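You operate a simulated robot arm through the tools that you are given. There is no shell and no other tool. Be economical: measure what you need, move in short steps, check, and stop when the job is done.

You are at the controls of a simulated robot arm. One attempt, no reset.

Task
Take the blue tub on the green mat and put it away on the fourth level from the bottom of the grey steel shelf. Then take the green tray on the top of the grey bench and put it away on the second level from the bottom of the grey steel shelf. Then put the round blue brush on top of the sanding block. Then take the grey drain tub on the top of the heel bench and put it away on the tub shelf of the air stand. Then put the grey tape roll from the top of the heel bench on the top of the grey bench. Then take the cream tape roll and leave it on top of the brown laces box. Then shut the door of the side box. Then turn the knob of the side box to 3 s. Then take the orange tape roll and put it on top of the brown liners box. Keep to this order. Set down upright: blue tub, grey drain tub.

Only the result counts: the job must be done as asked and must still hold three seconds after the hand-in. Knocking over, shifting, dropping, spilling or breaking anything else fails it.

Robot
A 7-joint arm with a fingered hand on a trunk, on a base that drives. Base frame: it is fixed to the floor where the robot stands at the start and does not move with it; the origin is under the middle of the robot, x ahead of it, y to its left, z up; the surface under the hand at the start is at about z = 0.903. Lengths are in m, angles in degrees, forces in N, time in s.
With the tool pointing down near the work surface it reaches from about 0.24 to 0.68 m from the robot's upright axis, wherever it stands. Its first joint turns from -166.0 to 166.0 degrees. Places, roughly: blue tub (8x8x9 cm) [0.5, 0.2, 0.9]; cream tape roll (7x7x4 cm) [3.7, 1, 0.6]; door of the side box [4, 1.2, 0.7]; fourth level of the grey steel shelf [1.3, -4.2, 1.3]; green tray (34x24x5 cm) [0.7, -0.9, 0.8]; grey drain tub [1.25, 3, 0.75]; grey tape roll (8x8x4 cm) [1.2, 2.6, 0.8]; knob of the side box [4, 1.1, 0.8]; laces box [4.25, 1, 1]; liners box [4.5, 1, 1]; orange tape roll (8x8x4 cm) [4.2, 1.2, 1]; round blue brush (3x3x13 cm) [1, 2.9, 0.9]; sanding block [0.75, 3, 0.75]; second level of the grey steel shelf [1.3, -4.2, 0.5]; top of the grey bench [0.5, -1.7, 0.8]; tub shelf of the air stand (15x56 cm) [0.22, -4.18, 0.46]. Payload 4 kg.
Tool frame: the origin (TCP) lies between the finger pads and is the grasp point; the fingertips stand 0.026 m ahead of it; z points along the fingers, y is the line along which they close. The gripper opens to 0.148 m. The gripper's body begins 0.073 m behind the TCP. The gripper is a hand of 3 fingers: y runs from the thumb to the fingers, the wrist lies at [0, 0, -0.239] in the tool frame, and closing takes about 1.5 s.
Orientation is that of the tool frame in the base frame, as a unit quaternion [w, x, y, z]. With the fingers straight down and closing along the base's y, the tool's x points along the base's -x, its y along +y and its z along -z.

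Tools
- The arm moves only by the tool play_rows. Its argument "moves" is a list that holds one entry, the list of rows, each a list of 7 numbers: the finger opening in mm, from 0 to 148, then the shift along the tool's x, y, z in units of 500 mm (1.0 is 500 mm), then the turn, a rotation vector about the tool's x, y, z in units of 180 degrees (1.0 is 180 degrees). In form: [[[gripper, x, y, z, wx, wy, wz], ...]]. A call has 1 to 10 rows; each row is the pose to reach, as a shift and turn from the pose commanded when the call began, along the tool's axes at that moment. A call with a number of a shift or a turn outside -1 to 1 is refused whole. Each row takes 0.2 s and may step no farther than 0.05 m and 8.6 degrees from the row before; otherwise, or with a gripper value out of range, the whole call is refused. Where a pose cannot be reached the arm comes as near as it can. A force on the tool above 40 N (or 10 N above the force at the start of the call, whichever is more), or a blocked arm, ends the call early, and 0.2 s more pass. Each finger travels about 0.072 m/s and halts on what it meets, pressing with about 23 N; the grip force reading is that of the motor and also rises with nothing between the fingers. The clock runs only during rows and for 0.2 s after the last one: add rows that repeat a pose to give the fingers time. It gives the time, the measured TCP pose, the force on the tool (base axes), the opening and the grip force at its end, in the units of the frame above (readings bear some noise), with the torque about the TCP (base axes, N m) and any sound that the robot's microphone picked up.
- Cameras (640 x 400 px; columns grow to the right, rows downward): "scene" is now at [-0.0013, 0.1064, 1.4717]; the picture's right is [-0.60, -0.80, 0.00], its down [-0.64, 0.48, -0.60] and it looks along [0.48, -0.36, -0.80] (base axes); focal length 293 px, centre (320, 200). "wrist" rides on the gripper at [0.068, -0.039, -0.09] in the tool frame; the picture's right is [0.50, 0.87, 0.00], its down [-0.66, 0.38, -0.65] and it looks along [-0.57, 0.33, 0.76] (tool axes); focal length 222 px, centre (320, 200). There is no depth. A picture from a camera that has moved, and an enlarged one, comes with that camera's place and axes in the base frame and with its lens.
- camera(camera): a new picture of that camera. It takes no simulated time.
- lift_body(by): slides the trunk up (or, below 0, down) by that many m; the arm and the scene camera ride with it, the base frame stays. It gives what a move gives, with no picture.
- base_move(legs): drives the robot by 1 to 6 legs, each [ahead, left, turn to the left] in m, m and degrees, along the robot's own axes; the way and the turn of a leg run together, so that a leg with both is an arc; at most 1.5 m and 180 degrees a leg. The arm and the cameras ride along, it lands a little off, and it stops where it bumps. It gives what a move gives.
- grasp_type(shape): the hand has 3 fingers and takes this shape, open, in about a second: jaw (thumb against the fingers, like two jaws); tri (thumb and two fingers); tip (a fingertip pinch); poke (one finger out to press); point (the index stretched); flat (the hand flat); cup (the hand cupped); fist (a fist). The gripper value then closes the fingers along that shape, each until it touches; the sizes above hold for jaw. It gives what a move gives, with no picture.
- head_to(pan, tilt): turns the head with the scene camera to pan (to the left, within 155 degrees either way) and tilt (down, from -29 to 69), counted from straight ahead of the robot. It gives what a move gives.
- enlarge(camera, box): a new picture of the part [left, top, right, bottom] of that camera's present view, enlarged. It takes no simulated time.
- hand_in(): hands the job in; it is judged then, once.

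Work in short steps. Places have to be worked out from the pictures, the camera data and where the tool is seen: move nearer, look again, correct. Check each grasp and each placing, and mend what went wrong. You have 483 turns and 220 pictures in all, those below and enlarged ones among them. Open the gripper and draw the arm clear of the work before you hand the job in, unless the task says otherwise; then end with one line.

The tools are called after "Request:" as name(argument=value, ...) on one line, values as JSON. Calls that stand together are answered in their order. play_rows: Moves the arm, as the interface text tells. Its arguments: {"type":"object","properties":{"moves":{"type":"array","items":{"type":"array","items":{"type":"array","items":{"type":"number"}}}}},"required":["moves"]} The other tools are called the same way: lift_body (by) slides the trunk up or down; grasp_type (shape) gives the hand a shape; base_move (legs) drives the base; head_to (pan, tilt) turns the head that bears the scene camera; camera (camera) takes a picture; enlarge (camera, box) takes an enlarged picture of a part of a camera's view; hand_in () hands the job in.

At the start:

```text
time_s: 0.0
position: [0.4235, 0.104, 1.1156]
ee_rot: [0.0, -0.001, 1.0, 0.0]
force: [0.6, -0.6, 0.2]
ft_torque: [-0.02, 0.0, 0.03]
grip_width: 0.1479
grip_force: 0.0
shape: jaw
trunk travel left (down, up): [-0.45, 0.14]
robot x, y, heading: [-0.0035, -0.0021, 0.1]
head pan, tilt: [-37.1, 53.5]
```

scene: 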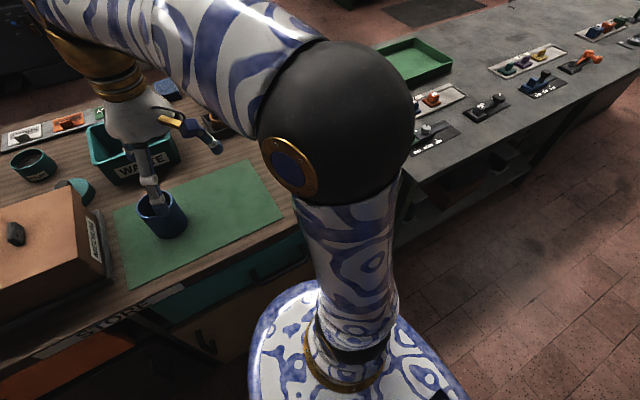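
wrist: 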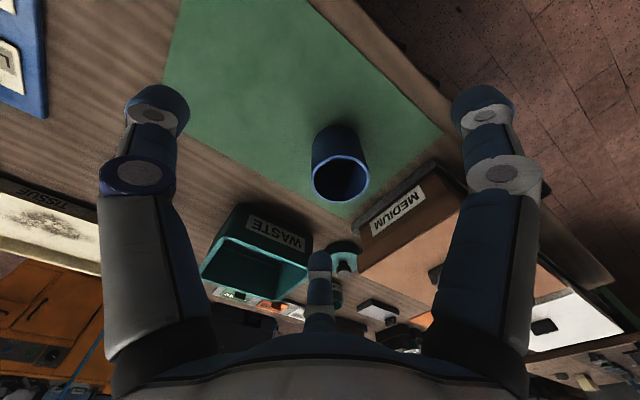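

The tub rim centre works out to about (0.477, 0.16) in both pictures. Before grasping I look toward the shelf to choose the grasp direction.

Request:
head_to(pan=-72, tilt=10)

Request:
camera(camera="scene")

```text
time_s: 1.1
position: [0.4226, 0.1044, 1.1149]
ee_rot: [0.001, 0.0, 1.0, 0.001]
force: [0.0, -0.3, -0.7]
ft_torque: [-0.01, 0.02, -0.03]
grip_width: 0.1478
grip_force: 0.0
shape: jaw
trunk travel left (down, up): [-0.45, 0.14]
robot x, y, heading: [-0.0014, -0.0002, -0.2]
head pan, tilt: [-72.0, 10.0]
```

```text
217 pictures are left
camera scene: at [-0.0313, 0.0624, 1.538], right [-0.95, -0.31, 0.0], down [-0.05, 0.17, -0.98], along [0.3, -0.94, -0.17], focal length 293 px, centre (320, 200)
```

scene: 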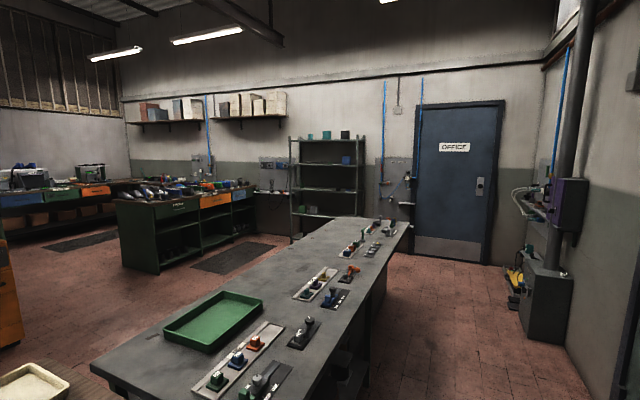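

Request:
enlarge(camera="scene", box=[250, 120, 430, 250])

```text
3.08 times, centred on (340, 185) of scene
camera zoom: at [-0.0313, 0.0624, 1.538], right [-0.95, -0.31, 0.0], down [-0.05, 0.17, -0.98], along [0.3, -0.94, -0.17], focal length 901 px, centre (258, 246)
```

zoom: 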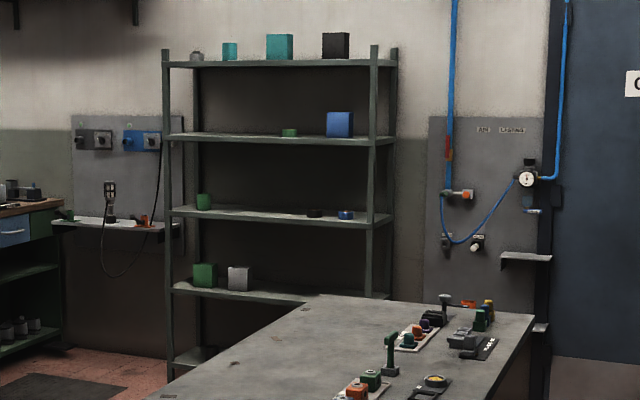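

Levels on the shelf are about 0.35 m apart, so the tub needs a tilted grasp. I back the base a little and pitch the hand forward 45°.

Request:
base_move(legs=[[-0.16, 0, 0]])

Request:
play_rows(moves=[[[148, -0.04, 0.02, 0, 0, -0.042, 0], [148, -0.1, 0.05, 0, 0, -0.084, 0], [148, -0.16, 0.08, 0, 0, -0.126, 0], [148, -0.22, 0.1, 0, 0, -0.168, 0], [148, -0.26, 0.112, 0, 0, -0.21, 0], [148, -0.26, 0.112, 0, 0, -0.25, 0], [148, -0.26, 0.112, 0, 0, -0.25, 0]]])

Request:
camera(camera="wrist")

Request:
head_to(pan=10, tilt=45)

Request:
camera(camera="scene")

```text
time_s: 2.5
position: [0.2585, 0.1032, 1.1147]
ee_rot: [0.0, 0.001, 1.0, 0.0]
force: [-0.2, 0.7, 0.6]
ft_torque: [0.01, -0.01, -0.01]
grip_width: 0.148
grip_force: 0.1
shape: jaw
trunk travel left (down, up): [-0.45, 0.14]
robot x, y, heading: [-0.1643, 0.0023, -0.1]
head pan, tilt: [-72.0, 10.0]
```

```text
time_s: 4.1
position: [0.3888, 0.1618, 1.1151]
ee_rot: [0.383, 0.0, 0.924, 0.001]
force: [-0.5, -0.4, 0.4]
ft_torque: [-0.06, 0.0, 0.04]
grip_width: 0.1479
grip_force: 0.0
shape: jaw
trunk travel left (down, up): [-0.45, 0.14]
robot x, y, heading: [-0.1609, -0.002, 0.0]
head pan, tilt: [-72.0, 10.0]
```

```text
215 pictures are left
camera wrist: at [0.2779, 0.1214, 1.1306], right [-0.35, 0.87, -0.35], down [0.0, 0.38, 0.93], along [0.94, 0.33, -0.13], focal length 222 px, centre (320, 200)
```

wrist: 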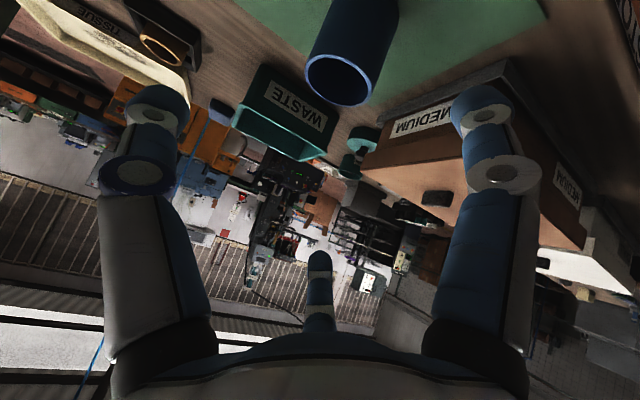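

```text
time_s: 5.7
position: [0.3901, 0.1592, 1.1151]
ee_rot: [0.384, 0.0, 0.924, 0.001]
force: [-0.6, 0.2, -0.2]
ft_torque: [0.02, 0.02, 0.0]
grip_width: 0.1481
grip_force: 0.0
shape: jaw
trunk travel left (down, up): [-0.45, 0.14]
robot x, y, heading: [-0.1676, -0.0019, 0.3]
head pan, tilt: [10.0, 45.0]
```

```text
214 pictures are left
camera scene: at [-0.1429, 0.1649, 1.4832], right [0.17, -0.98, 0.0], down [-0.7, -0.12, -0.71], along [0.7, 0.12, -0.71], focal length 293 px, centre (320, 200)
```

scene: 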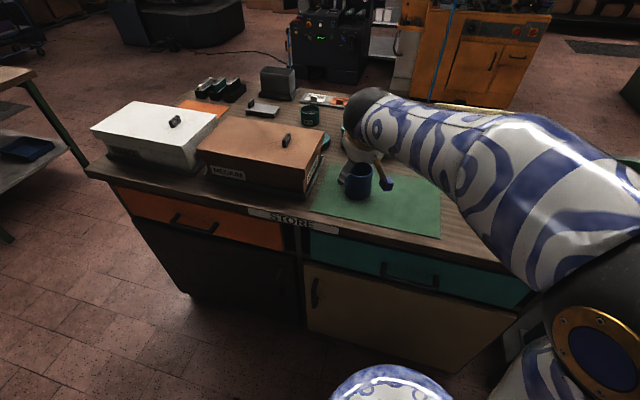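

Tub centre is at about (0.472, 0.162). The next move shifts along the tool, advances over the tub and then closes.

Request:
play_rows(moves=[[[148, 0.05, 0.004, 0.0, 0, 0, 0], [148, 0.095, 0.004, 0.06, 0, 0, 0], [148, 0.095, 0.004, 0.13, 0, 0, 0], [148, 0.095, 0.004, 0.2, 0, 0, 0], [148, 0.095, 0.004, 0.27, 0, 0, 0], [148, 0.095, 0.004, 0.33, 0, 0, 0], [148, 0.095, 0.004, 0.33, 0, 0, 0]]])

Request:
camera(camera="wrist")

Request:
enlarge(camera="scene", box=[260, 70, 460, 250])

```text
time_s: 7.3
position: [0.4715, 0.163, 0.9663]
ee_rot: [0.385, 0.0, 0.923, 0.002]
force: [-6.4, -0.8, 26.0]
ft_torque: [1.18, 1.04, 0.34]
grip_width: 0.1468
grip_force: 0.0
shape: jaw
trunk travel left (down, up): [-0.45, 0.14]
robot x, y, heading: [-0.1647, 0.0017, 0.0]
head pan, tilt: [10.0, 45.0]
```

```text
213 pictures are left
camera wrist: at [0.36, 0.1238, 0.9819], right [-0.35, 0.87, -0.35], down [0.0, 0.38, 0.93], along [0.94, 0.33, -0.13], focal length 222 px, centre (320, 200)
```

wrist: 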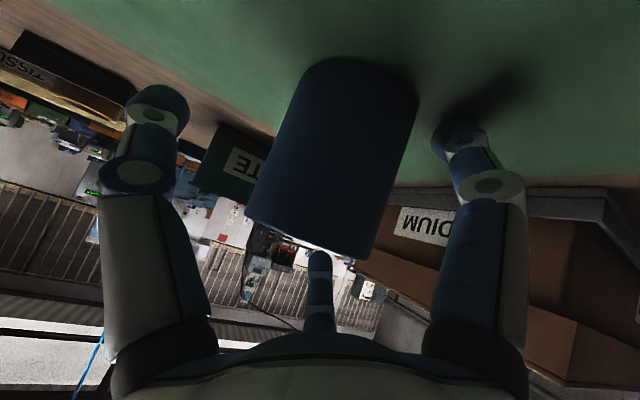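

```text
2.22 times, centred on (360, 160) of scene
camera zoom: at [-0.1459, 0.1641, 1.4836], right [0.17, -0.98, 0.0], down [-0.69, -0.12, -0.71], along [0.7, 0.12, -0.71], focal length 650 px, centre (231, 289)
```

zoom: 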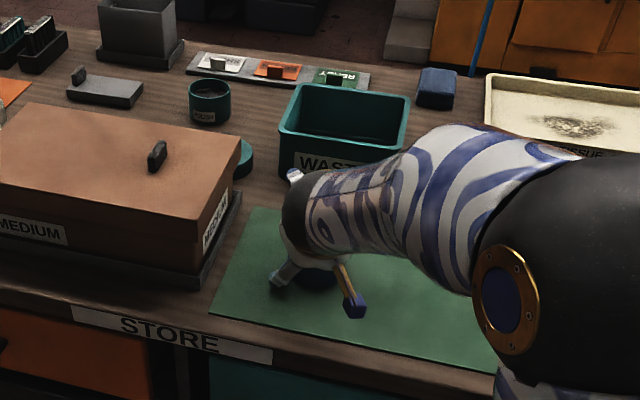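

The lower +y finger touches the mat (26 N). I raise 14 mm, then close.

Request:
play_rows(moves=[[[148, -0.02, 0, -0.02, 0, 0, 0], [148, -0.02, 0, -0.02, 0, 0, 0], [110, -0.02, 0, -0.02, 0, 0, 0], [80, -0.02, 0, -0.02, 0, 0, 0], [60, -0.02, 0, -0.02, 0, 0, 0], [50, -0.02, 0, -0.02, 0, 0, 0], [50, -0.02, 0, -0.02, 0, 0, 0], [50, -0.02, 0, -0.02, 0, 0, 0], [50, -0.02, 0, -0.02, 0, 0, 0]]])

Request:
camera(camera="wrist")

```text
time_s: 9.3
position: [0.4712, 0.1625, 0.9797]
ee_rot: [0.384, 0.0, 0.924, 0.0]
force: [-1.9, 0.2, 8.7]
ft_torque: [0.27, 0.0, 0.07]
grip_width: 0.0689
grip_force: 23.5
shape: jaw
trunk travel left (down, up): [-0.45, 0.14]
robot x, y, heading: [-0.1636, -0.0007, 0.0]
head pan, tilt: [10.0, 45.0]
```

```text
211 pictures are left
camera wrist: at [0.36, 0.1235, 0.9953], right [-0.35, 0.87, -0.35], down [0.0, 0.38, 0.93], along [0.94, 0.33, -0.13], focal length 222 px, centre (320, 200)
```

wrist: 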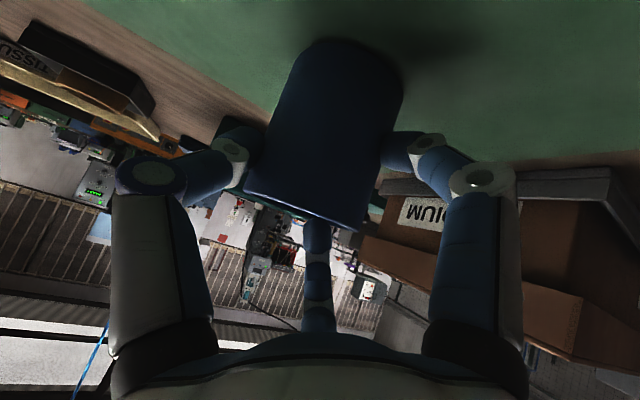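

The tub is gripped at 69 mm. I lift it 17 cm straight up.

Request:
play_rows(moves=[[[50, -0.02, 0, -0.02, 0, 0, 0], [50, -0.06, 0, -0.06, 0, 0, 0], [50, -0.12, 0, -0.12, 0, 0, 0], [50, -0.18, 0, -0.18, 0, 0, 0], [50, -0.24, 0, -0.24, 0, 0, 0], [50, -0.24, 0, -0.24, 0, 0, 0]]])

Request:
camera(camera="wrist")

Request:
head_to(pan=-100, tilt=30)

Request:
camera(camera="scene")

```text
time_s: 10.7
position: [0.4718, 0.1632, 1.1452]
ee_rot: [0.382, 0.0, 0.924, 0.0]
force: [0.7, -0.5, -0.7]
ft_torque: [0.02, 0.04, 0.01]
grip_width: 0.0531
grip_force: 23.9
shape: jaw
trunk travel left (down, up): [-0.45, 0.14]
robot x, y, heading: [-0.1641, 0.0017, -0.0]
head pan, tilt: [10.0, 45.0]
```

```text
210 pictures are left
camera wrist: at [0.3596, 0.1232, 1.1631], right [-0.35, 0.87, -0.35], down [0.0, 0.38, 0.93], along [0.94, 0.33, -0.13], focal length 222 px, centre (320, 200)
```

wrist: 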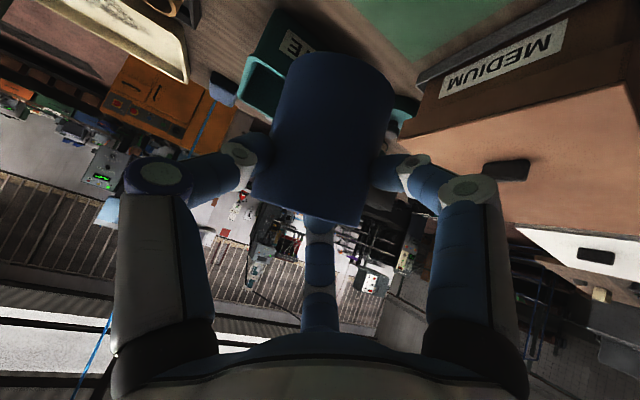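

```text
time_s: 12.6
position: [0.4714, 0.1626, 1.1469]
ee_rot: [0.383, 0.0, 0.924, 0.0]
force: [-0.2, 0.4, -1.8]
ft_torque: [0.0, 0.0, -0.01]
grip_width: 0.0534
grip_force: 23.6
shape: jaw
trunk travel left (down, up): [-0.45, 0.14]
robot x, y, heading: [-0.1653, -0.0006, 0.2]
head pan, tilt: [-100.0, 30.0]
```

```text
209 pictures are left
camera scene: at [-0.2385, 0.0618, 1.5058], right [-0.98, 0.17, 0.0], down [0.09, 0.49, -0.87], along [-0.15, -0.85, -0.5], focal length 293 px, centre (320, 200)
```

scene: 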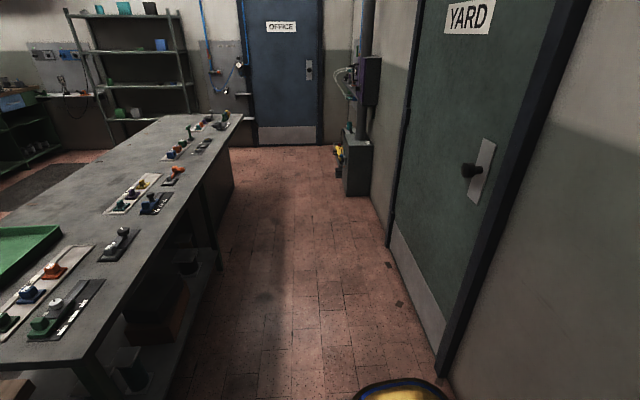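

The tub is held clear of the mat. I back into the aisle and turn to face along it, then look.

Request:
base_move(legs=[[-0.22, 0, 0], [0, 0, -90]])

Request:
head_to(pan=15, tilt=20)

Request:
camera(camera="scene")

Request:
camera(camera="wrist")

```text
time_s: 18.1
position: [-0.2191, -0.6346, 1.1448]
ee_rot: [0.271, 0.654, 0.653, -0.271]
force: [0.0, 0.3, -0.1]
ft_torque: [0.01, 0.02, -0.01]
grip_width: 0.0527
grip_force: 23.4
shape: jaw
trunk travel left (down, up): [-0.45, 0.14]
robot x, y, heading: [-0.3789, -0.0024, -90.0]
head pan, tilt: [-100.0, 30.0]
```

```text
time_s: 20.0
position: [-0.2173, -0.6336, 1.1472]
ee_rot: [0.271, 0.653, 0.653, -0.27]
force: [0.7, 0.2, -1.0]
ft_torque: [-0.02, 0.01, -0.04]
grip_width: 0.0526
grip_force: 23.1
shape: jaw
trunk travel left (down, up): [-0.45, 0.14]
robot x, y, heading: [-0.3817, -0.0003, -90.2]
head pan, tilt: [15.0, 20.0]
```

```text
208 pictures are left
camera scene: at [-0.2039, -0.031, 1.5218], right [-0.97, -0.26, 0.0], down [-0.09, 0.33, -0.94], along [0.24, -0.91, -0.34], focal length 293 px, centre (320, 200)
```

scene: 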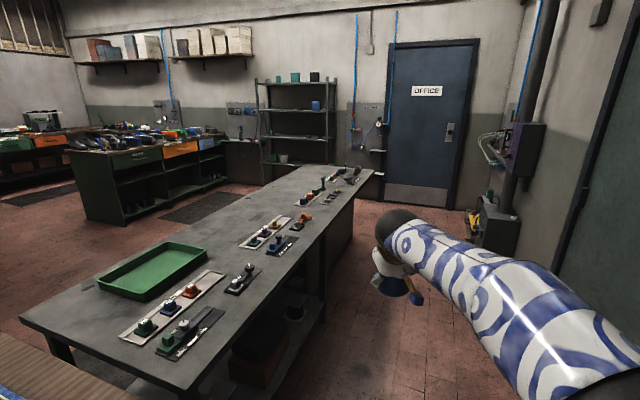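

```text
207 pictures are left
camera wrist: at [-0.2571, -0.5229, 1.1626], right [0.87, 0.35, -0.35], down [0.38, 0.0, 0.93], along [0.32, -0.94, -0.13], focal length 222 px, centre (320, 200)
```

wrist: 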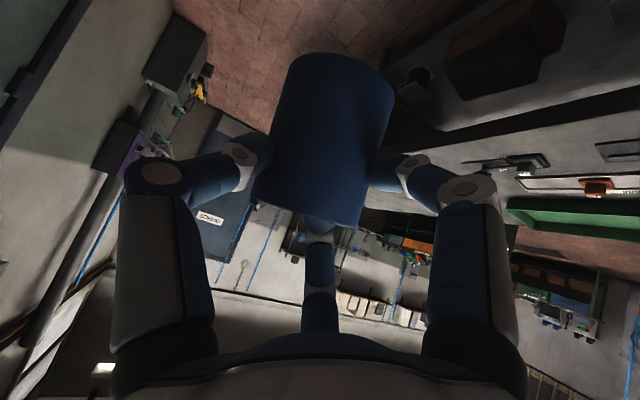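

The aisle is clear. I pull the arm in by 20 cm and drive down the aisle past the bench end.

Request:
play_rows(moves=[[[50, 0.06, 0, -0.06, 0, 0, 0], [50, 0.12, 0, -0.12, 0, 0, 0], [50, 0.18, 0, -0.18, 0, 0, 0], [50, 0.24, 0, -0.24, 0, 0, 0], [50, 0.283, 0, -0.283, 0, 0, 0], [50, 0.283, 0, -0.283, 0, 0, 0]]])

Request:
base_move(legs=[[1.5, 0, 0], [1.2, 0, 0]])

Request:
head_to(pan=40, tilt=25)

Request:
camera(camera="scene")

```text
time_s: 21.4
position: [-0.217, -0.4343, 1.1449]
ee_rot: [0.27, 0.654, 0.653, -0.271]
force: [-0.9, 0.5, 0.1]
ft_torque: [0.0, 0.02, -0.01]
grip_width: 0.0527
grip_force: 22.8
shape: jaw
trunk travel left (down, up): [-0.45, 0.14]
robot x, y, heading: [-0.383, 0.0017, -90.2]
head pan, tilt: [15.0, 20.0]
```

```text
time_s: 34.5
position: [-0.2491, -3.1425, 1.1453]
ee_rot: [0.268, 0.659, 0.647, -0.274]
force: [-0.7, -0.4, -0.9]
ft_torque: [0.01, -0.02, 0.0]
grip_width: 0.0525
grip_force: 22.9
shape: jaw
trunk travel left (down, up): [-0.45, 0.14]
robot x, y, heading: [-0.4042, -2.7073, -91.1]
head pan, tilt: [15.0, 20.0]
```

```text
time_s: 35.4
position: [-0.2489, -3.1418, 1.1447]
ee_rot: [0.268, 0.659, 0.648, -0.273]
force: [0.3, 0.1, -1.2]
ft_torque: [0.01, 0.0, 0.0]
grip_width: 0.0525
grip_force: 23.2
shape: jaw
trunk travel left (down, up): [-0.45, 0.14]
robot x, y, heading: [-0.4019, -2.7034, -91.0]
head pan, tilt: [40.0, 25.0]
```

```text
206 pictures are left
camera scene: at [-0.1954, -2.7193, 1.5137], right [-0.78, -0.63, 0.0], down [-0.27, 0.33, -0.91], along [0.57, -0.7, -0.42], focal length 293 px, centre (320, 200)
```

scene: 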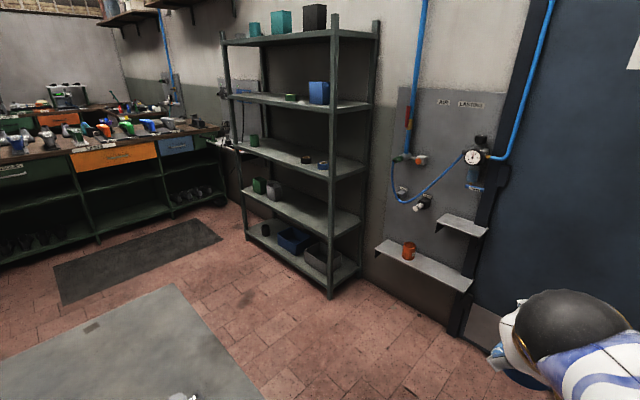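

The shelf front is at about y = -4.02 with posts at x ≈ 0.75 and 1.87, and level 4 is at z ≈ 1.32. I move to the gap and strafe in front of the shelf.

Request:
base_move(legs=[[0.7, 0, 1.0], [0, 1.0, 0]])

Request:
head_to(pan=30, tilt=10)

Request:
camera(camera="scene")

```text
time_s: 44.1
position: [0.7741, -3.8283, 1.1458]
ee_rot: [0.271, 0.652, 0.655, -0.27]
force: [0.1, 0.4, -1.0]
ft_torque: [0.04, -0.01, -0.03]
grip_width: 0.0527
grip_force: 22.8
shape: jaw
trunk travel left (down, up): [-0.45, 0.14]
robot x, y, heading: [0.607, -3.3956, -89.8]
head pan, tilt: [40.0, 25.0]
```

```text
time_s: 44.9
position: [0.7737, -3.8281, 1.145]
ee_rot: [0.271, 0.652, 0.655, -0.27]
force: [0.0, -1.0, -1.2]
ft_torque: [0.0, 0.0, 0.01]
grip_width: 0.0526
grip_force: 23.3
shape: jaw
trunk travel left (down, up): [-0.45, 0.14]
robot x, y, heading: [0.6081, -3.3954, -89.9]
head pan, tilt: [30.0, 10.0]
```

```text
205 pictures are left
camera scene: at [0.8059, -3.4144, 1.538], right [-0.86, -0.5, 0.0], down [-0.09, 0.15, -0.98], along [0.5, -0.85, -0.17], focal length 293 px, centre (320, 200)
```

scene: 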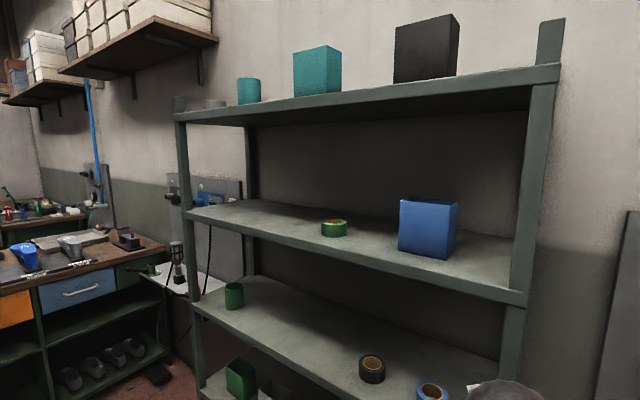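

Level 4 has free space at x ≈ 1.43, left of the green roll. I strafe to it and raise the trunk and the arm.

Request:
base_move(legs=[[0, 0.655, 0]])

Request:
lift_body(by=0.14)

Request:
play_rows(moves=[[[50, -0.06, 0, -0.06, 0, 0, 0], [50, -0.12, 0, -0.12, 0, 0, 0], [50, -0.18, 0, -0.18, 0, 0, 0], [50, -0.24, 0, -0.24, 0, 0, 0], [50, -0.24, 0, -0.24, 0, 0, 0]]])

Request:
head_to(pan=15, tilt=15)

Request:
camera(camera="scene")

Request:
camera(camera="wrist")

```text
time_s: 48.5
position: [1.4362, -3.8196, 1.1455]
ee_rot: [0.273, 0.648, 0.658, -0.268]
force: [0.1, -0.7, -0.6]
ft_torque: [0.0, 0.01, 0.02]
grip_width: 0.0525
grip_force: 23.1
shape: jaw
trunk travel left (down, up): [-0.45, 0.14]
robot x, y, heading: [1.2641, -3.3863, -89.1]
head pan, tilt: [30.0, 10.0]
```

```text
time_s: 50.2
position: [1.4357, -3.82, 1.2857]
ee_rot: [0.273, 0.648, 0.658, -0.268]
force: [-0.7, -0.1, -0.4]
ft_torque: [0.01, -0.01, -0.01]
grip_width: 0.0526
grip_force: 22.6
shape: jaw
trunk travel left (down, up): [-0.59, 0.0]
robot x, y, heading: [1.2674, -3.39, -89.3]
head pan, tilt: [30.0, 10.0]
```

```text
time_s: 51.4
position: [1.4388, -3.8216, 1.4539]
ee_rot: [0.272, 0.649, 0.658, -0.268]
force: [-0.8, 0.3, -1.8]
ft_torque: [0.04, 0.02, -0.02]
grip_width: 0.0523
grip_force: 23.4
shape: jaw
trunk travel left (down, up): [-0.59, 0.0]
robot x, y, heading: [1.2646, -3.3905, -89.1]
head pan, tilt: [30.0, 10.0]
```

```text
time_s: 52.2
position: [1.4374, -3.8203, 1.454]
ee_rot: [0.273, 0.648, 0.658, -0.268]
force: [-0.1, 0.2, -1.2]
ft_torque: [0.03, 0.01, 0.04]
grip_width: 0.0523
grip_force: 23.1
shape: jaw
trunk travel left (down, up): [-0.59, 0.0]
robot x, y, heading: [1.2672, -3.386, -89.1]
head pan, tilt: [15.0, 15.0]
```

```text
204 pictures are left
camera scene: at [1.4419, -3.4158, 1.67], right [-0.96, -0.27, 0.0], down [-0.07, 0.25, -0.97], along [0.26, -0.93, -0.26], focal length 293 px, centre (320, 200)
```

scene: 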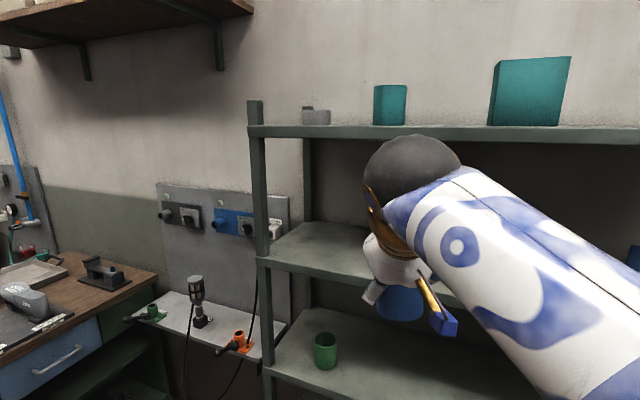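

```text
203 pictures are left
camera wrist: at [1.397, -3.7098, 1.4701], right [0.86, 0.37, -0.35], down [0.38, 0.0, 0.93], along [0.34, -0.93, -0.13], focal length 222 px, centre (320, 200)
```

wrist: 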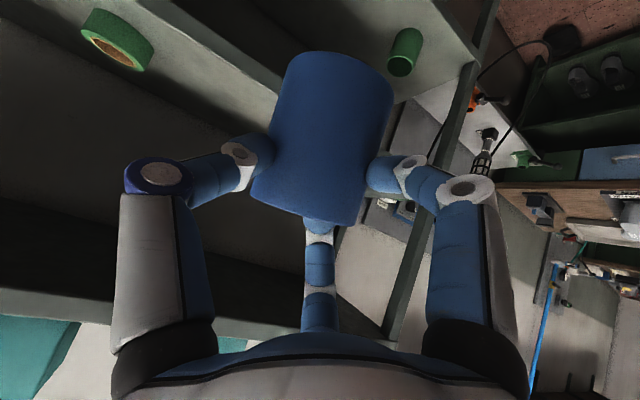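

I advance 26 cm over level 4, keeping the wrist ball clear of level 5's edge.

Request:
play_rows(moves=[[[50, -0.065, 0, 0.065, 0, 0, 0], [50, -0.13, 0, 0.13, 0, 0, 0], [50, -0.195, 0, 0.195, 0, 0, 0], [50, -0.26, 0, 0.26, 0, 0, 0], [50, -0.32, 0, 0.32, 0, 0, 0], [50, -0.37, 0, 0.37, 0, 0, 0], [50, -0.37, 0, 0.37, 0, 0, 0]]])

Request:
camera(camera="wrist")

Request:
camera(camera="scene")

```text
time_s: 53.8
position: [1.4377, -4.0659, 1.4428]
ee_rot: [0.271, 0.649, 0.659, -0.268]
force: [0.1, 0.0, -0.7]
ft_torque: [0.06, 0.02, 0.01]
grip_width: 0.0514
grip_force: 22.9
shape: jaw
out of reach, approached as far as the arm can: row 6, 7
trunk travel left (down, up): [-0.59, 0.0]
robot x, y, heading: [1.2688, -3.3881, -89.1]
head pan, tilt: [15.0, 15.0]
```

```text
202 pictures are left
camera wrist: at [1.3969, -3.9539, 1.4595], right [0.86, 0.37, -0.35], down [0.38, 0.0, 0.93], along [0.34, -0.93, -0.14], focal length 222 px, centre (320, 200)
```

wrist: 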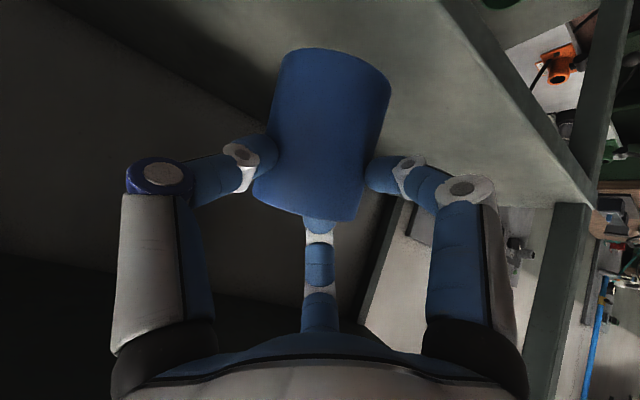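

```text
201 pictures are left
camera scene: at [1.4424, -3.4173, 1.6698], right [-0.96, -0.27, 0.0], down [-0.07, 0.25, -0.97], along [0.26, -0.93, -0.26], focal length 293 px, centre (320, 200)
```

scene: 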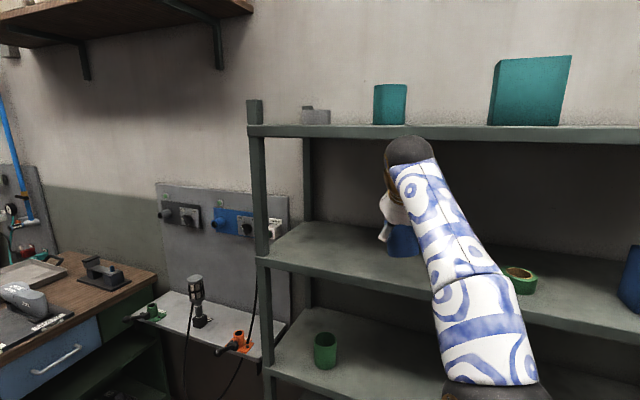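

The reach limit is hit. I nudge the base 4 cm ahead and then lower gently until contact.

Request:
base_move(legs=[[0.045, 0, 0]])

Request:
play_rows(moves=[[[50, 0.014, 0, 0.014, 0, 0, 0], [50, 0.028, 0, 0.028, 0, 0, 0], [50, 0.035, 0, 0.035, 0, 0, 0], [50, 0.042, 0, 0.042, 0, 0, 0], [50, 0.042, 0, 0.042, 0, 0, 0]]])

Request:
camera(camera="wrist")

Request:
enlarge(camera="scene", box=[340, 120, 500, 300])

```text
time_s: 54.7
position: [1.4385, -4.1105, 1.4435]
ee_rot: [0.272, 0.649, 0.658, -0.268]
force: [-0.7, -0.6, -0.9]
ft_torque: [0.03, -0.03, 0.01]
grip_width: 0.0516
grip_force: 22.9
shape: jaw
trunk travel left (down, up): [-0.59, 0.0]
robot x, y, heading: [1.2696, -3.4321, -89.2]
head pan, tilt: [15.0, 15.0]
```

```text
time_s: 55.9
position: [1.4361, -4.1095, 1.4136]
ee_rot: [0.273, 0.648, 0.658, -0.269]
force: [0.5, -0.3, -0.5]
ft_torque: [0.04, 0.01, -0.01]
grip_width: 0.0516
grip_force: 22.5
shape: jaw
trunk travel left (down, up): [-0.59, 0.0]
robot x, y, heading: [1.2645, -3.4311, -89.2]
head pan, tilt: [15.0, 15.0]
```

```text
200 pictures are left
camera wrist: at [1.3965, -3.9981, 1.4302], right [0.86, 0.37, -0.35], down [0.38, 0.0, 0.93], along [0.34, -0.93, -0.14], focal length 222 px, centre (320, 200)
```

wrist: 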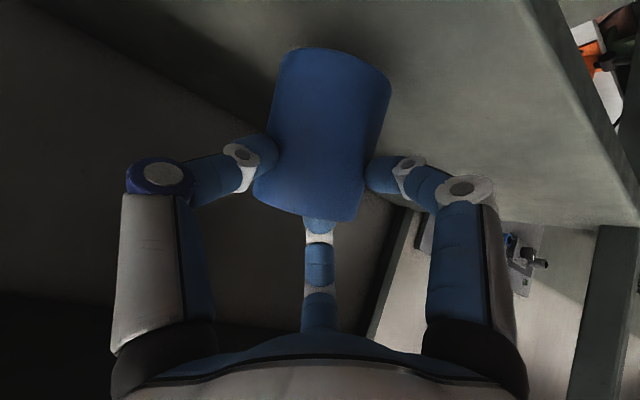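

```text
2.22 times, centred on (420, 210) of scene
camera zoom: at [1.4426, -3.4611, 1.6699], right [-0.96, -0.27, 0.0], down [-0.07, 0.25, -0.97], along [0.26, -0.93, -0.26], focal length 650 px, centre (98, 178)
```

zoom: 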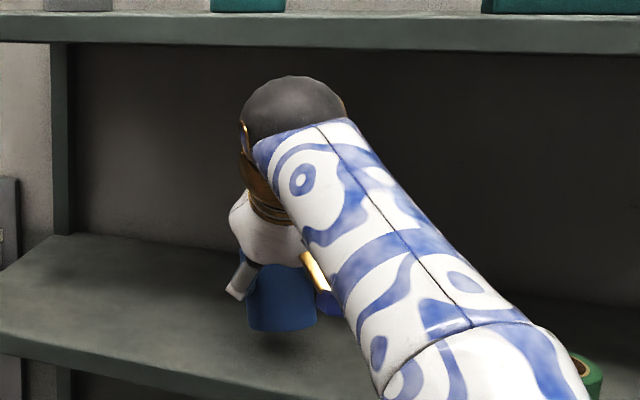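

There is still a gap under the tub by its shadow. I continue down in small steps.

Request:
play_rows(moves=[[[50, 0.007, 0, 0.007, 0, 0, 0], [50, 0.014, 0, 0.014, 0, 0, 0], [50, 0.021, 0, 0.021, 0, 0, 0], [50, 0.021, 0, 0.021, 0, 0, 0]]])

Request:
enlarge(camera="scene", box=[340, 120, 500, 300])

```text
time_s: 56.9
position: [1.4366, -4.1094, 1.3994]
ee_rot: [0.272, 0.648, 0.658, -0.269]
force: [-0.5, -1.3, -0.3]
ft_torque: [0.01, -0.02, 0.04]
grip_width: 0.0512
grip_force: 23.5
shape: jaw
trunk travel left (down, up): [-0.59, 0.0]
robot x, y, heading: [1.2668, -3.4359, -88.9]
head pan, tilt: [15.0, 15.0]
```

```text
2.22 times, centred on (420, 210) of scene
camera zoom: at [1.4426, -3.4611, 1.67], right [-0.96, -0.27, 0.0], down [-0.07, 0.25, -0.97], along [0.26, -0.93, -0.26], focal length 650 px, centre (98, 178)
```

zoom: 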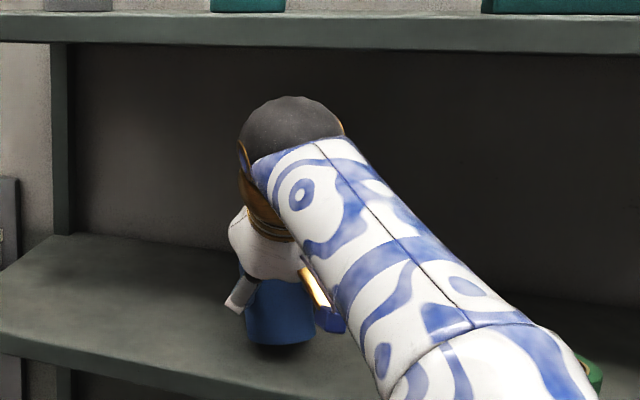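

Request:
play_rows(moves=[[[50, 0.004, 0, 0.004, 0, 0, 0], [50, 0.007, 0, 0.007, 0, 0, 0], [50, 0.01, 0, 0.01, 0, 0, 0], [50, 0.01, 0, 0.01, 0, 0, 0]]])

```text
time_s: 57.9
position: [1.4366, -4.1092, 1.3927]
ee_rot: [0.272, 0.649, 0.658, -0.268]
force: [-0.2, -0.6, -1.2]
ft_torque: [-0.01, 0.01, 0.01]
grip_width: 0.0515
grip_force: 23.6
shape: jaw
trunk travel left (down, up): [-0.59, 0.0]
robot x, y, heading: [1.2641, -3.4322, -88.8]
head pan, tilt: [15.0, 15.0]
```

No contact yet, so I go on with fine steps.

Request:
play_rows(moves=[[[50, 0.004, 0, 0.004, 0, 0, 0], [50, 0.007, 0, 0.007, 0, 0, 0], [50, 0.01, 0, 0.01, 0, 0, 0], [50, 0.01, 0, 0.01, 0, 0, 0]]])

Request:
enlarge(camera="scene", box=[340, 120, 500, 300])

```text
time_s: 58.9
position: [1.4365, -4.1095, 1.3863]
ee_rot: [0.272, 0.648, 0.658, -0.269]
force: [-1.0, 0.4, 1.0]
ft_torque: [-0.04, -0.01, -0.01]
grip_width: 0.0516
grip_force: 22.9
shape: jaw
trunk travel left (down, up): [-0.59, 0.0]
robot x, y, heading: [1.2671, -3.4326, -88.9]
head pan, tilt: [15.0, 15.0]
```

```text
2.22 times, centred on (420, 210) of scene
camera zoom: at [1.4424, -3.4607, 1.67], right [-0.96, -0.27, 0.0], down [-0.07, 0.25, -0.97], along [0.26, -0.93, -0.26], focal length 650 px, centre (98, 178)
```

zoom: 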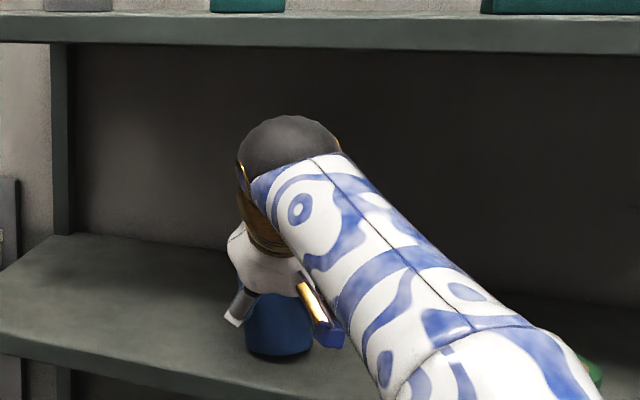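

Request:
play_rows(moves=[[[50, 0.004, 0, 0.004, 0, 0, 0], [50, 0.007, 0, 0.007, 0, 0, 0], [50, 0.01, 0, 0.01, 0, 0, 0], [50, 0.01, 0, 0.01, 0, 0, 0]]])

Request:
camera(camera="wrist")

```text
time_s: 59.9
position: [1.4363, -4.1085, 1.379]
ee_rot: [0.272, 0.649, 0.658, -0.269]
force: [-1.0, 0.9, 2.3]
ft_torque: [-0.02, -0.04, -0.03]
grip_width: 0.0512
grip_force: 23.1
shape: jaw
trunk travel left (down, up): [-0.59, 0.0]
robot x, y, heading: [1.2687, -3.4349, -89.2]
head pan, tilt: [15.0, 15.0]
```

```text
196 pictures are left
camera wrist: at [1.397, -3.9979, 1.3955], right [0.86, 0.37, -0.35], down [0.38, 0.0, 0.93], along [0.34, -0.93, -0.13], focal length 222 px, centre (320, 200)
```

wrist: 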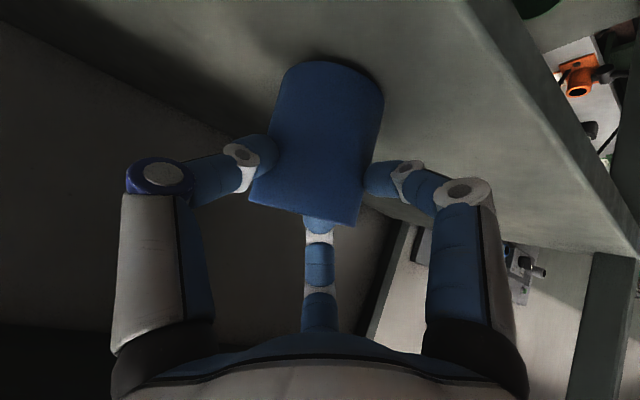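

The tub has contacted the shelf (it shifted slightly in the grip). I open gently.

Request:
play_rows(moves=[[[56, 0, 0, 0, 0, 0, 0], [62, 0, 0, 0, 0, 0, 0], [70, 0, 0, 0, 0, 0, 0], [80, 0, 0, 0, 0, 0, 0], [90, 0, 0, 0, 0, 0, 0], [100, -0.01, 0, -0.01, 0, 0, 0], [110, -0.016, 0, -0.016, 0, 0, 0], [110, -0.016, 0, -0.016, 0, 0, 0]]])

Request:
camera(camera="wrist")

Request:
enlarge(camera="scene", box=[340, 120, 500, 300])

```text
time_s: 61.7
position: [1.4375, -4.1093, 1.3892]
ee_rot: [0.273, 0.648, 0.658, -0.268]
force: [-1.4, 0.2, -0.3]
ft_torque: [-0.01, -0.01, 0.02]
grip_width: 0.1096
grip_force: 0.0
shape: jaw
trunk travel left (down, up): [-0.59, 0.0]
robot x, y, heading: [1.2642, -3.4323, -88.9]
head pan, tilt: [15.0, 15.0]
```

```text
195 pictures are left
camera wrist: at [1.3973, -3.998, 1.4057], right [0.86, 0.37, -0.35], down [0.38, 0.0, 0.93], along [0.34, -0.93, -0.14], focal length 222 px, centre (320, 200)
```

wrist: 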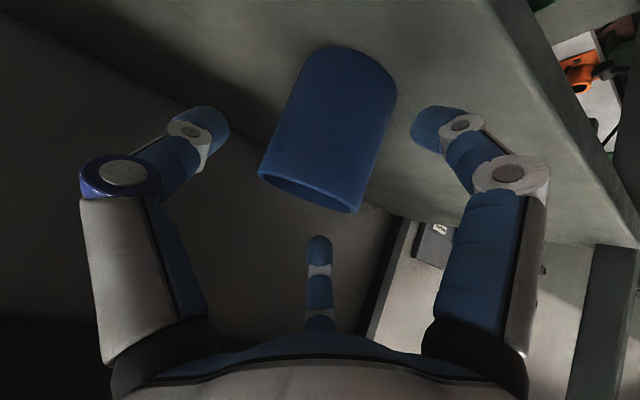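

```text
2.22 times, centred on (420, 210) of scene
camera zoom: at [1.4425, -3.461, 1.67], right [-0.96, -0.27, 0.0], down [-0.07, 0.25, -0.97], along [0.26, -0.93, -0.26], focal length 650 px, centre (98, 178)
```

zoom: 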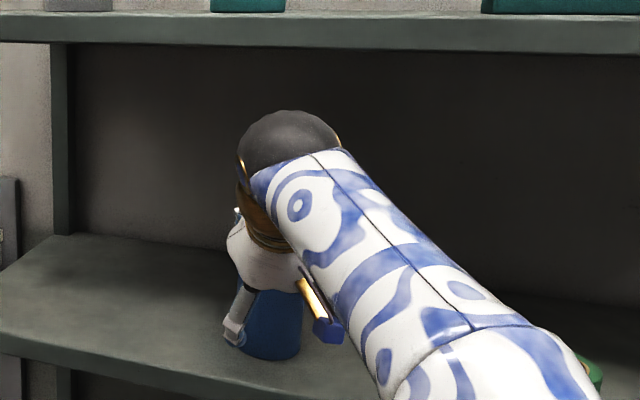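

The tub stands upright and free. I withdraw along the tool axis.

Request:
play_rows(moves=[[[130, 0, 0, -0.02, 0, 0, 0], [140, 0, 0, -0.08, 0, 0, 0], [148, 0, 0, -0.16, 0, 0, 0], [148, 0, 0, -0.24, 0, 0, 0], [148, 0.06, 0, -0.32, 0, 0, 0], [148, 0.12, 0, -0.38, 0, 0, 0], [148, 0.18, 0, -0.42, 0, 0, 0], [148, 0.18, 0, -0.42, 0, 0, 0]]])

Request:
camera(camera="scene")

```text
time_s: 63.5
position: [1.4359, -3.8968, 1.4737]
ee_rot: [0.272, 0.649, 0.658, -0.268]
force: [-0.2, -0.5, 0.7]
ft_torque: [-0.03, -0.05, 0.0]
grip_width: 0.1483
grip_force: 0.0
shape: jaw
trunk travel left (down, up): [-0.59, 0.0]
robot x, y, heading: [1.2696, -3.4316, -89.0]
head pan, tilt: [15.0, 15.0]
```

```text
193 pictures are left
camera scene: at [1.4426, -3.4612, 1.6699], right [-0.96, -0.27, 0.0], down [-0.07, 0.25, -0.97], along [0.26, -0.93, -0.26], focal length 293 px, centre (320, 200)
```

scene: 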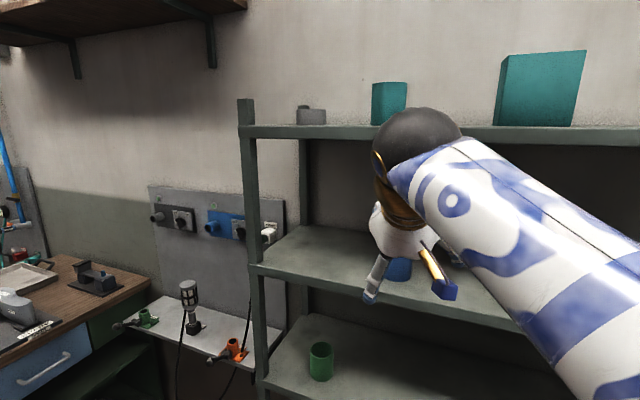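

The tub stands on level 4. Next is the green tray; I check the floor behind me east of the bench before driving.

Request:
head_to(pan=-150, tilt=25)

Request:
camera(camera="scene")

Request:
head_to(pan=150, tilt=25)

Request:
camera(camera="scene")

```text
time_s: 66.0
position: [1.4363, -3.8967, 1.4758]
ee_rot: [0.272, 0.648, 0.659, -0.268]
force: [-0.3, 0.4, -0.5]
ft_torque: [0.03, -0.01, -0.04]
grip_width: 0.1478
grip_force: 0.0
shape: jaw
trunk travel left (down, up): [-0.59, 0.0]
robot x, y, heading: [1.2651, -3.4327, -89.1]
head pan, tilt: [-150.0, 25.0]
```

```text
192 pictures are left
camera scene: at [1.3696, -3.292, 1.6537], right [0.86, 0.51, 0.0], down [0.22, -0.36, -0.91], along [-0.47, 0.78, -0.42], focal length 293 px, centre (320, 200)
```

scene: 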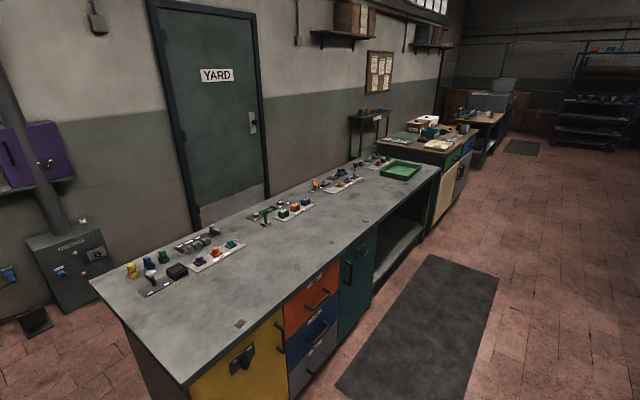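

```text
time_s: 70.1
position: [1.4361, -3.8961, 1.4738]
ee_rot: [0.273, 0.648, 0.658, -0.269]
force: [-0.3, -0.1, -0.4]
ft_torque: [0.02, 0.0, 0.01]
grip_width: 0.1477
grip_force: 0.1
shape: jaw
trunk travel left (down, up): [-0.59, 0.0]
robot x, y, heading: [1.2664, -3.4325, -89.0]
head pan, tilt: [150.0, 25.0]
```

```text
191 pictures are left
camera scene: at [1.4618, -3.2905, 1.6537], right [0.87, -0.49, 0.0], down [-0.21, -0.37, -0.91], along [0.44, 0.79, -0.42], focal length 293 px, centre (320, 200)
```

scene: 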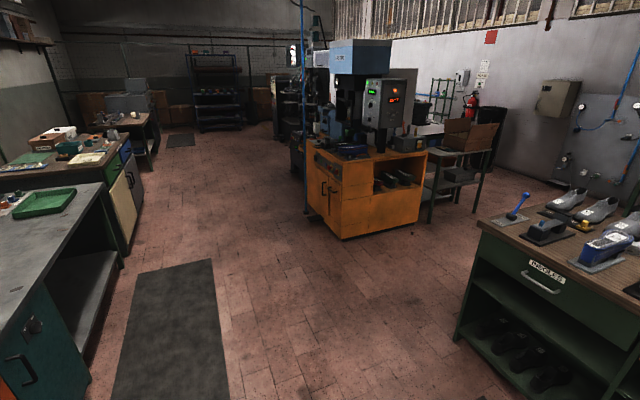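

The floor east of the bench is clear. I back up along the bench and turn to face the tray.

Request:
base_move(legs=[[-0.4, 0.2, 0], [-1.2, 0, 0], [-0.9, 0, 0], [0, 0, -90]])

Request:
lift_body(by=-0.14)

Request:
head_to(pan=10, tilt=45)

Request:
camera(camera="scene")

```text
time_s: 86.8
position: [0.9313, -1.0704, 1.4748]
ee_rot: [-0.003, 0.924, -0.007, -0.383]
force: [0.2, 0.2, 0.6]
ft_torque: [0.03, 0.03, 0.0]
grip_width: 0.1481
grip_force: 0.1
shape: jaw
trunk travel left (down, up): [-0.59, 0.0]
robot x, y, heading: [1.3997, -0.9156, 179.0]
head pan, tilt: [150.0, 25.0]
```

```text
time_s: 88.5
position: [0.9325, -1.0714, 1.3342]
ee_rot: [-0.003, 0.924, -0.007, -0.383]
force: [0.0, 0.8, -0.3]
ft_torque: [0.04, 0.03, -0.03]
grip_width: 0.1478
grip_force: 0.1
shape: jaw
trunk travel left (down, up): [-0.45, 0.14]
robot x, y, heading: [1.4018, -0.9165, 179.4]
head pan, tilt: [150.0, 25.0]
```

```text
time_s: 90.7
position: [0.9317, -1.0716, 1.3355]
ee_rot: [-0.002, 0.924, -0.006, -0.383]
force: [0.7, -0.2, -0.1]
ft_torque: [0.04, 0.01, 0.01]
grip_width: 0.148
grip_force: 0.0
shape: jaw
trunk travel left (down, up): [-0.45, 0.14]
robot x, y, heading: [1.4004, -0.9145, 179.2]
head pan, tilt: [10.0, 45.0]
```

```text
190 pictures are left
camera scene: at [1.3776, -1.0805, 1.4832], right [-0.16, 0.99, 0.0], down [0.7, 0.11, -0.71], along [-0.7, -0.11, -0.71], focal length 293 px, centre (320, 200)
```

scene: 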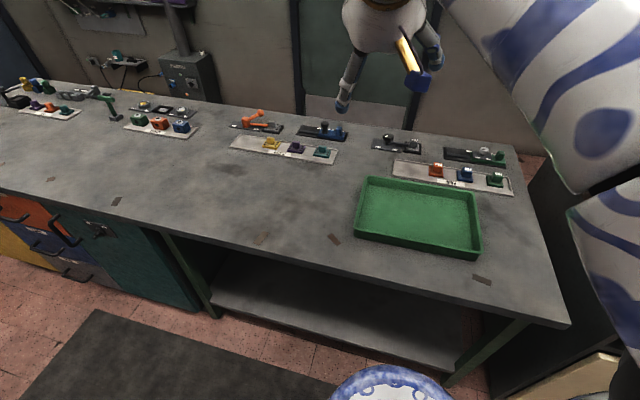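

The tray's near wall runs at x ≈ 0.878, y from -1.055 to -0.746. I bring the hand vertical, centre it and lower it to z ≈ 1.15.

Request:
play_rows(moves=[[[148, 0.042, -0.057, 0.042, 0, 0.042, 0], [148, 0.085, -0.113, 0.085, 0, 0.084, 0], [148, 0.127, -0.17, 0.127, 0, 0.126, 0], [148, 0.17, -0.227, 0.17, 0, 0.168, 0], [148, 0.212, -0.283, 0.212, 0, 0.21, 0], [148, 0.2546, -0.34, 0.2546, 0, 0.25, 0], [148, 0.2546, -0.34, 0.2546, 0, 0.25, 0]]])

Request:
play_rows(moves=[[[148, 0, 0, 0, 0, 0, 0.046], [148, 0, 0, 0, 0, 0, 0.092], [148, 0, 0, 0, 0, 0, 0.138], [148, 0, 0, 0, 0, 0, 0.184], [148, 0, 0, 0, 0, 0, 0.23], [148, 0, 0, 0, 0, 0, 0.276], [148, 0, 0, 0, 0, 0, 0.322], [148, 0, 0, 0, 0, 0, 0.368], [148, 0, 0, 0, 0, 0, 0.414], [148, 0, 0, 0, 0, 0, 0.46]]])

Request:
play_rows(moves=[[[148, 0, 0, 0, 0, 0, 0.04], [148, 0, 0, 0, 0, 0, 0.04]]])

Request:
camera(camera="wrist")

```text
time_s: 92.3
position: [0.9327, -0.9002, 1.1529]
ee_rot: [0.0, 1.0, -0.007, 0.002]
force: [-0.5, 0.5, -0.2]
ft_torque: [-0.01, -0.03, 0.01]
grip_width: 0.1478
grip_force: 0.1
shape: jaw
trunk travel left (down, up): [-0.45, 0.14]
robot x, y, heading: [1.4015, -0.9176, 179.1]
head pan, tilt: [10.0, 45.0]
```

```text
time_s: 94.5
position: [0.9342, -0.9001, 1.1542]
ee_rot: [0.0, 0.744, -0.668, 0.0]
force: [-0.7, -0.2, -0.2]
ft_torque: [-0.02, -0.04, 0.03]
grip_width: 0.1478
grip_force: 0.1
shape: jaw
trunk travel left (down, up): [-0.45, 0.14]
robot x, y, heading: [1.3966, -0.9127, 179.2]
head pan, tilt: [10.0, 45.0]
```

```text
time_s: 95.1
position: [0.9342, -0.9002, 1.1544]
ee_rot: [0.0, -0.702, 0.712, 0.0]
force: [-0.8, -0.4, -0.5]
ft_torque: [-0.02, 0.02, 0.0]
grip_width: 0.148
grip_force: 0.0
shape: jaw
trunk travel left (down, up): [-0.45, 0.14]
robot x, y, heading: [1.3997, -0.9149, 179.5]
head pan, tilt: [10.0, 45.0]
```

```text
189 pictures are left
camera wrist: at [0.9721, -0.9678, 1.245], right [-0.87, -0.49, 0.0], down [-0.37, 0.66, 0.65], along [-0.32, 0.57, -0.76], focal length 222 px, centre (320, 200)
```

wrist: 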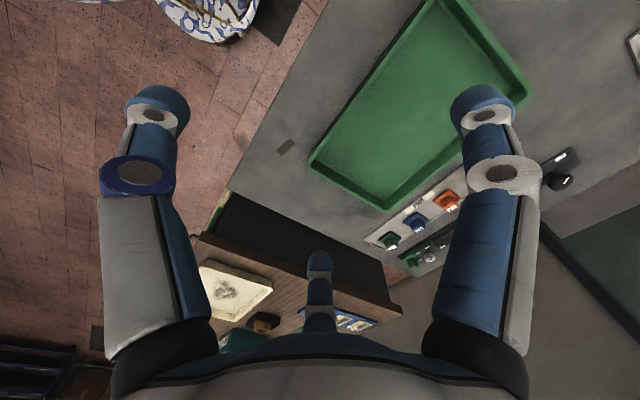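

The wrist view puts the near wall at x ≈ 0.866 for y = -0.9. I tilt the hand 20° back toward the robot, partly close the fingers and go down above the wall.

Request:
play_rows(moves=[[[130, 0, 0.03, 0.07, -0.03, 0, 0.005], [110, 0, 0.06, 0.15, -0.06, 0, 0.01], [100, 0, 0.09, 0.23, -0.09, 0, 0.01], [90, 0, 0.12, 0.31, -0.111, 0, 0.01], [80, 0, 0.132, 0.39, -0.111, 0, 0.01], [80, 0, 0.132, 0.43, -0.111, 0, 0.01], [80, 0, 0.132, 0.43, -0.111, 0, 0.01]]])

Request:
camera(camera="wrist")

Request:
camera(camera="scene")

```text
time_s: 96.7
position: [0.869, -0.8984, 0.9398]
ee_rot: [-0.122, -0.68, 0.712, 0.124]
force: [-1.0, 0.1, 0.3]
ft_torque: [0.0, -0.03, -0.03]
grip_width: 0.0807
grip_force: 0.0
shape: jaw
trunk travel left (down, up): [-0.45, 0.14]
robot x, y, heading: [1.3975, -0.9174, 179.3]
head pan, tilt: [10.0, 45.0]
```

```text
188 pictures are left
camera wrist: at [0.9341, -0.9691, 1.0119], right [-0.84, -0.46, 0.3], down [-0.1, 0.66, 0.74], along [-0.54, 0.59, -0.6], focal length 222 px, centre (320, 200)
```

wrist: 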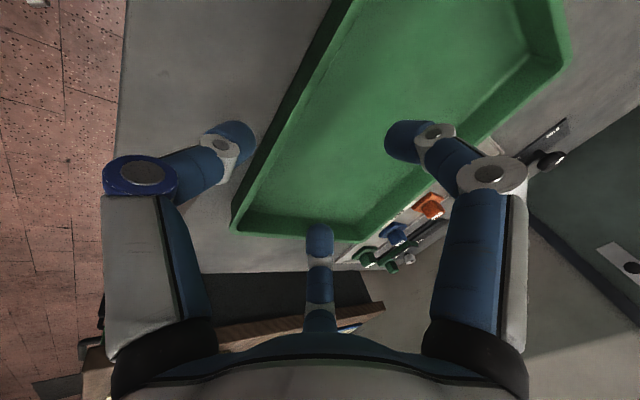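

```text
187 pictures are left
camera scene: at [1.3775, -1.0804, 1.4832], right [-0.16, 0.99, 0.0], down [0.7, 0.11, -0.71], along [-0.7, -0.11, -0.71], focal length 293 px, centre (320, 200)
```

scene: 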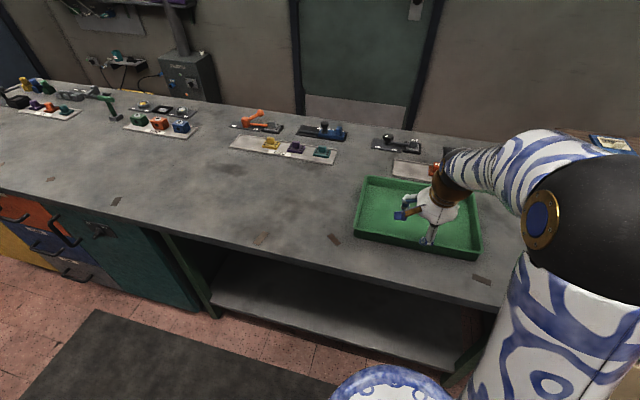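

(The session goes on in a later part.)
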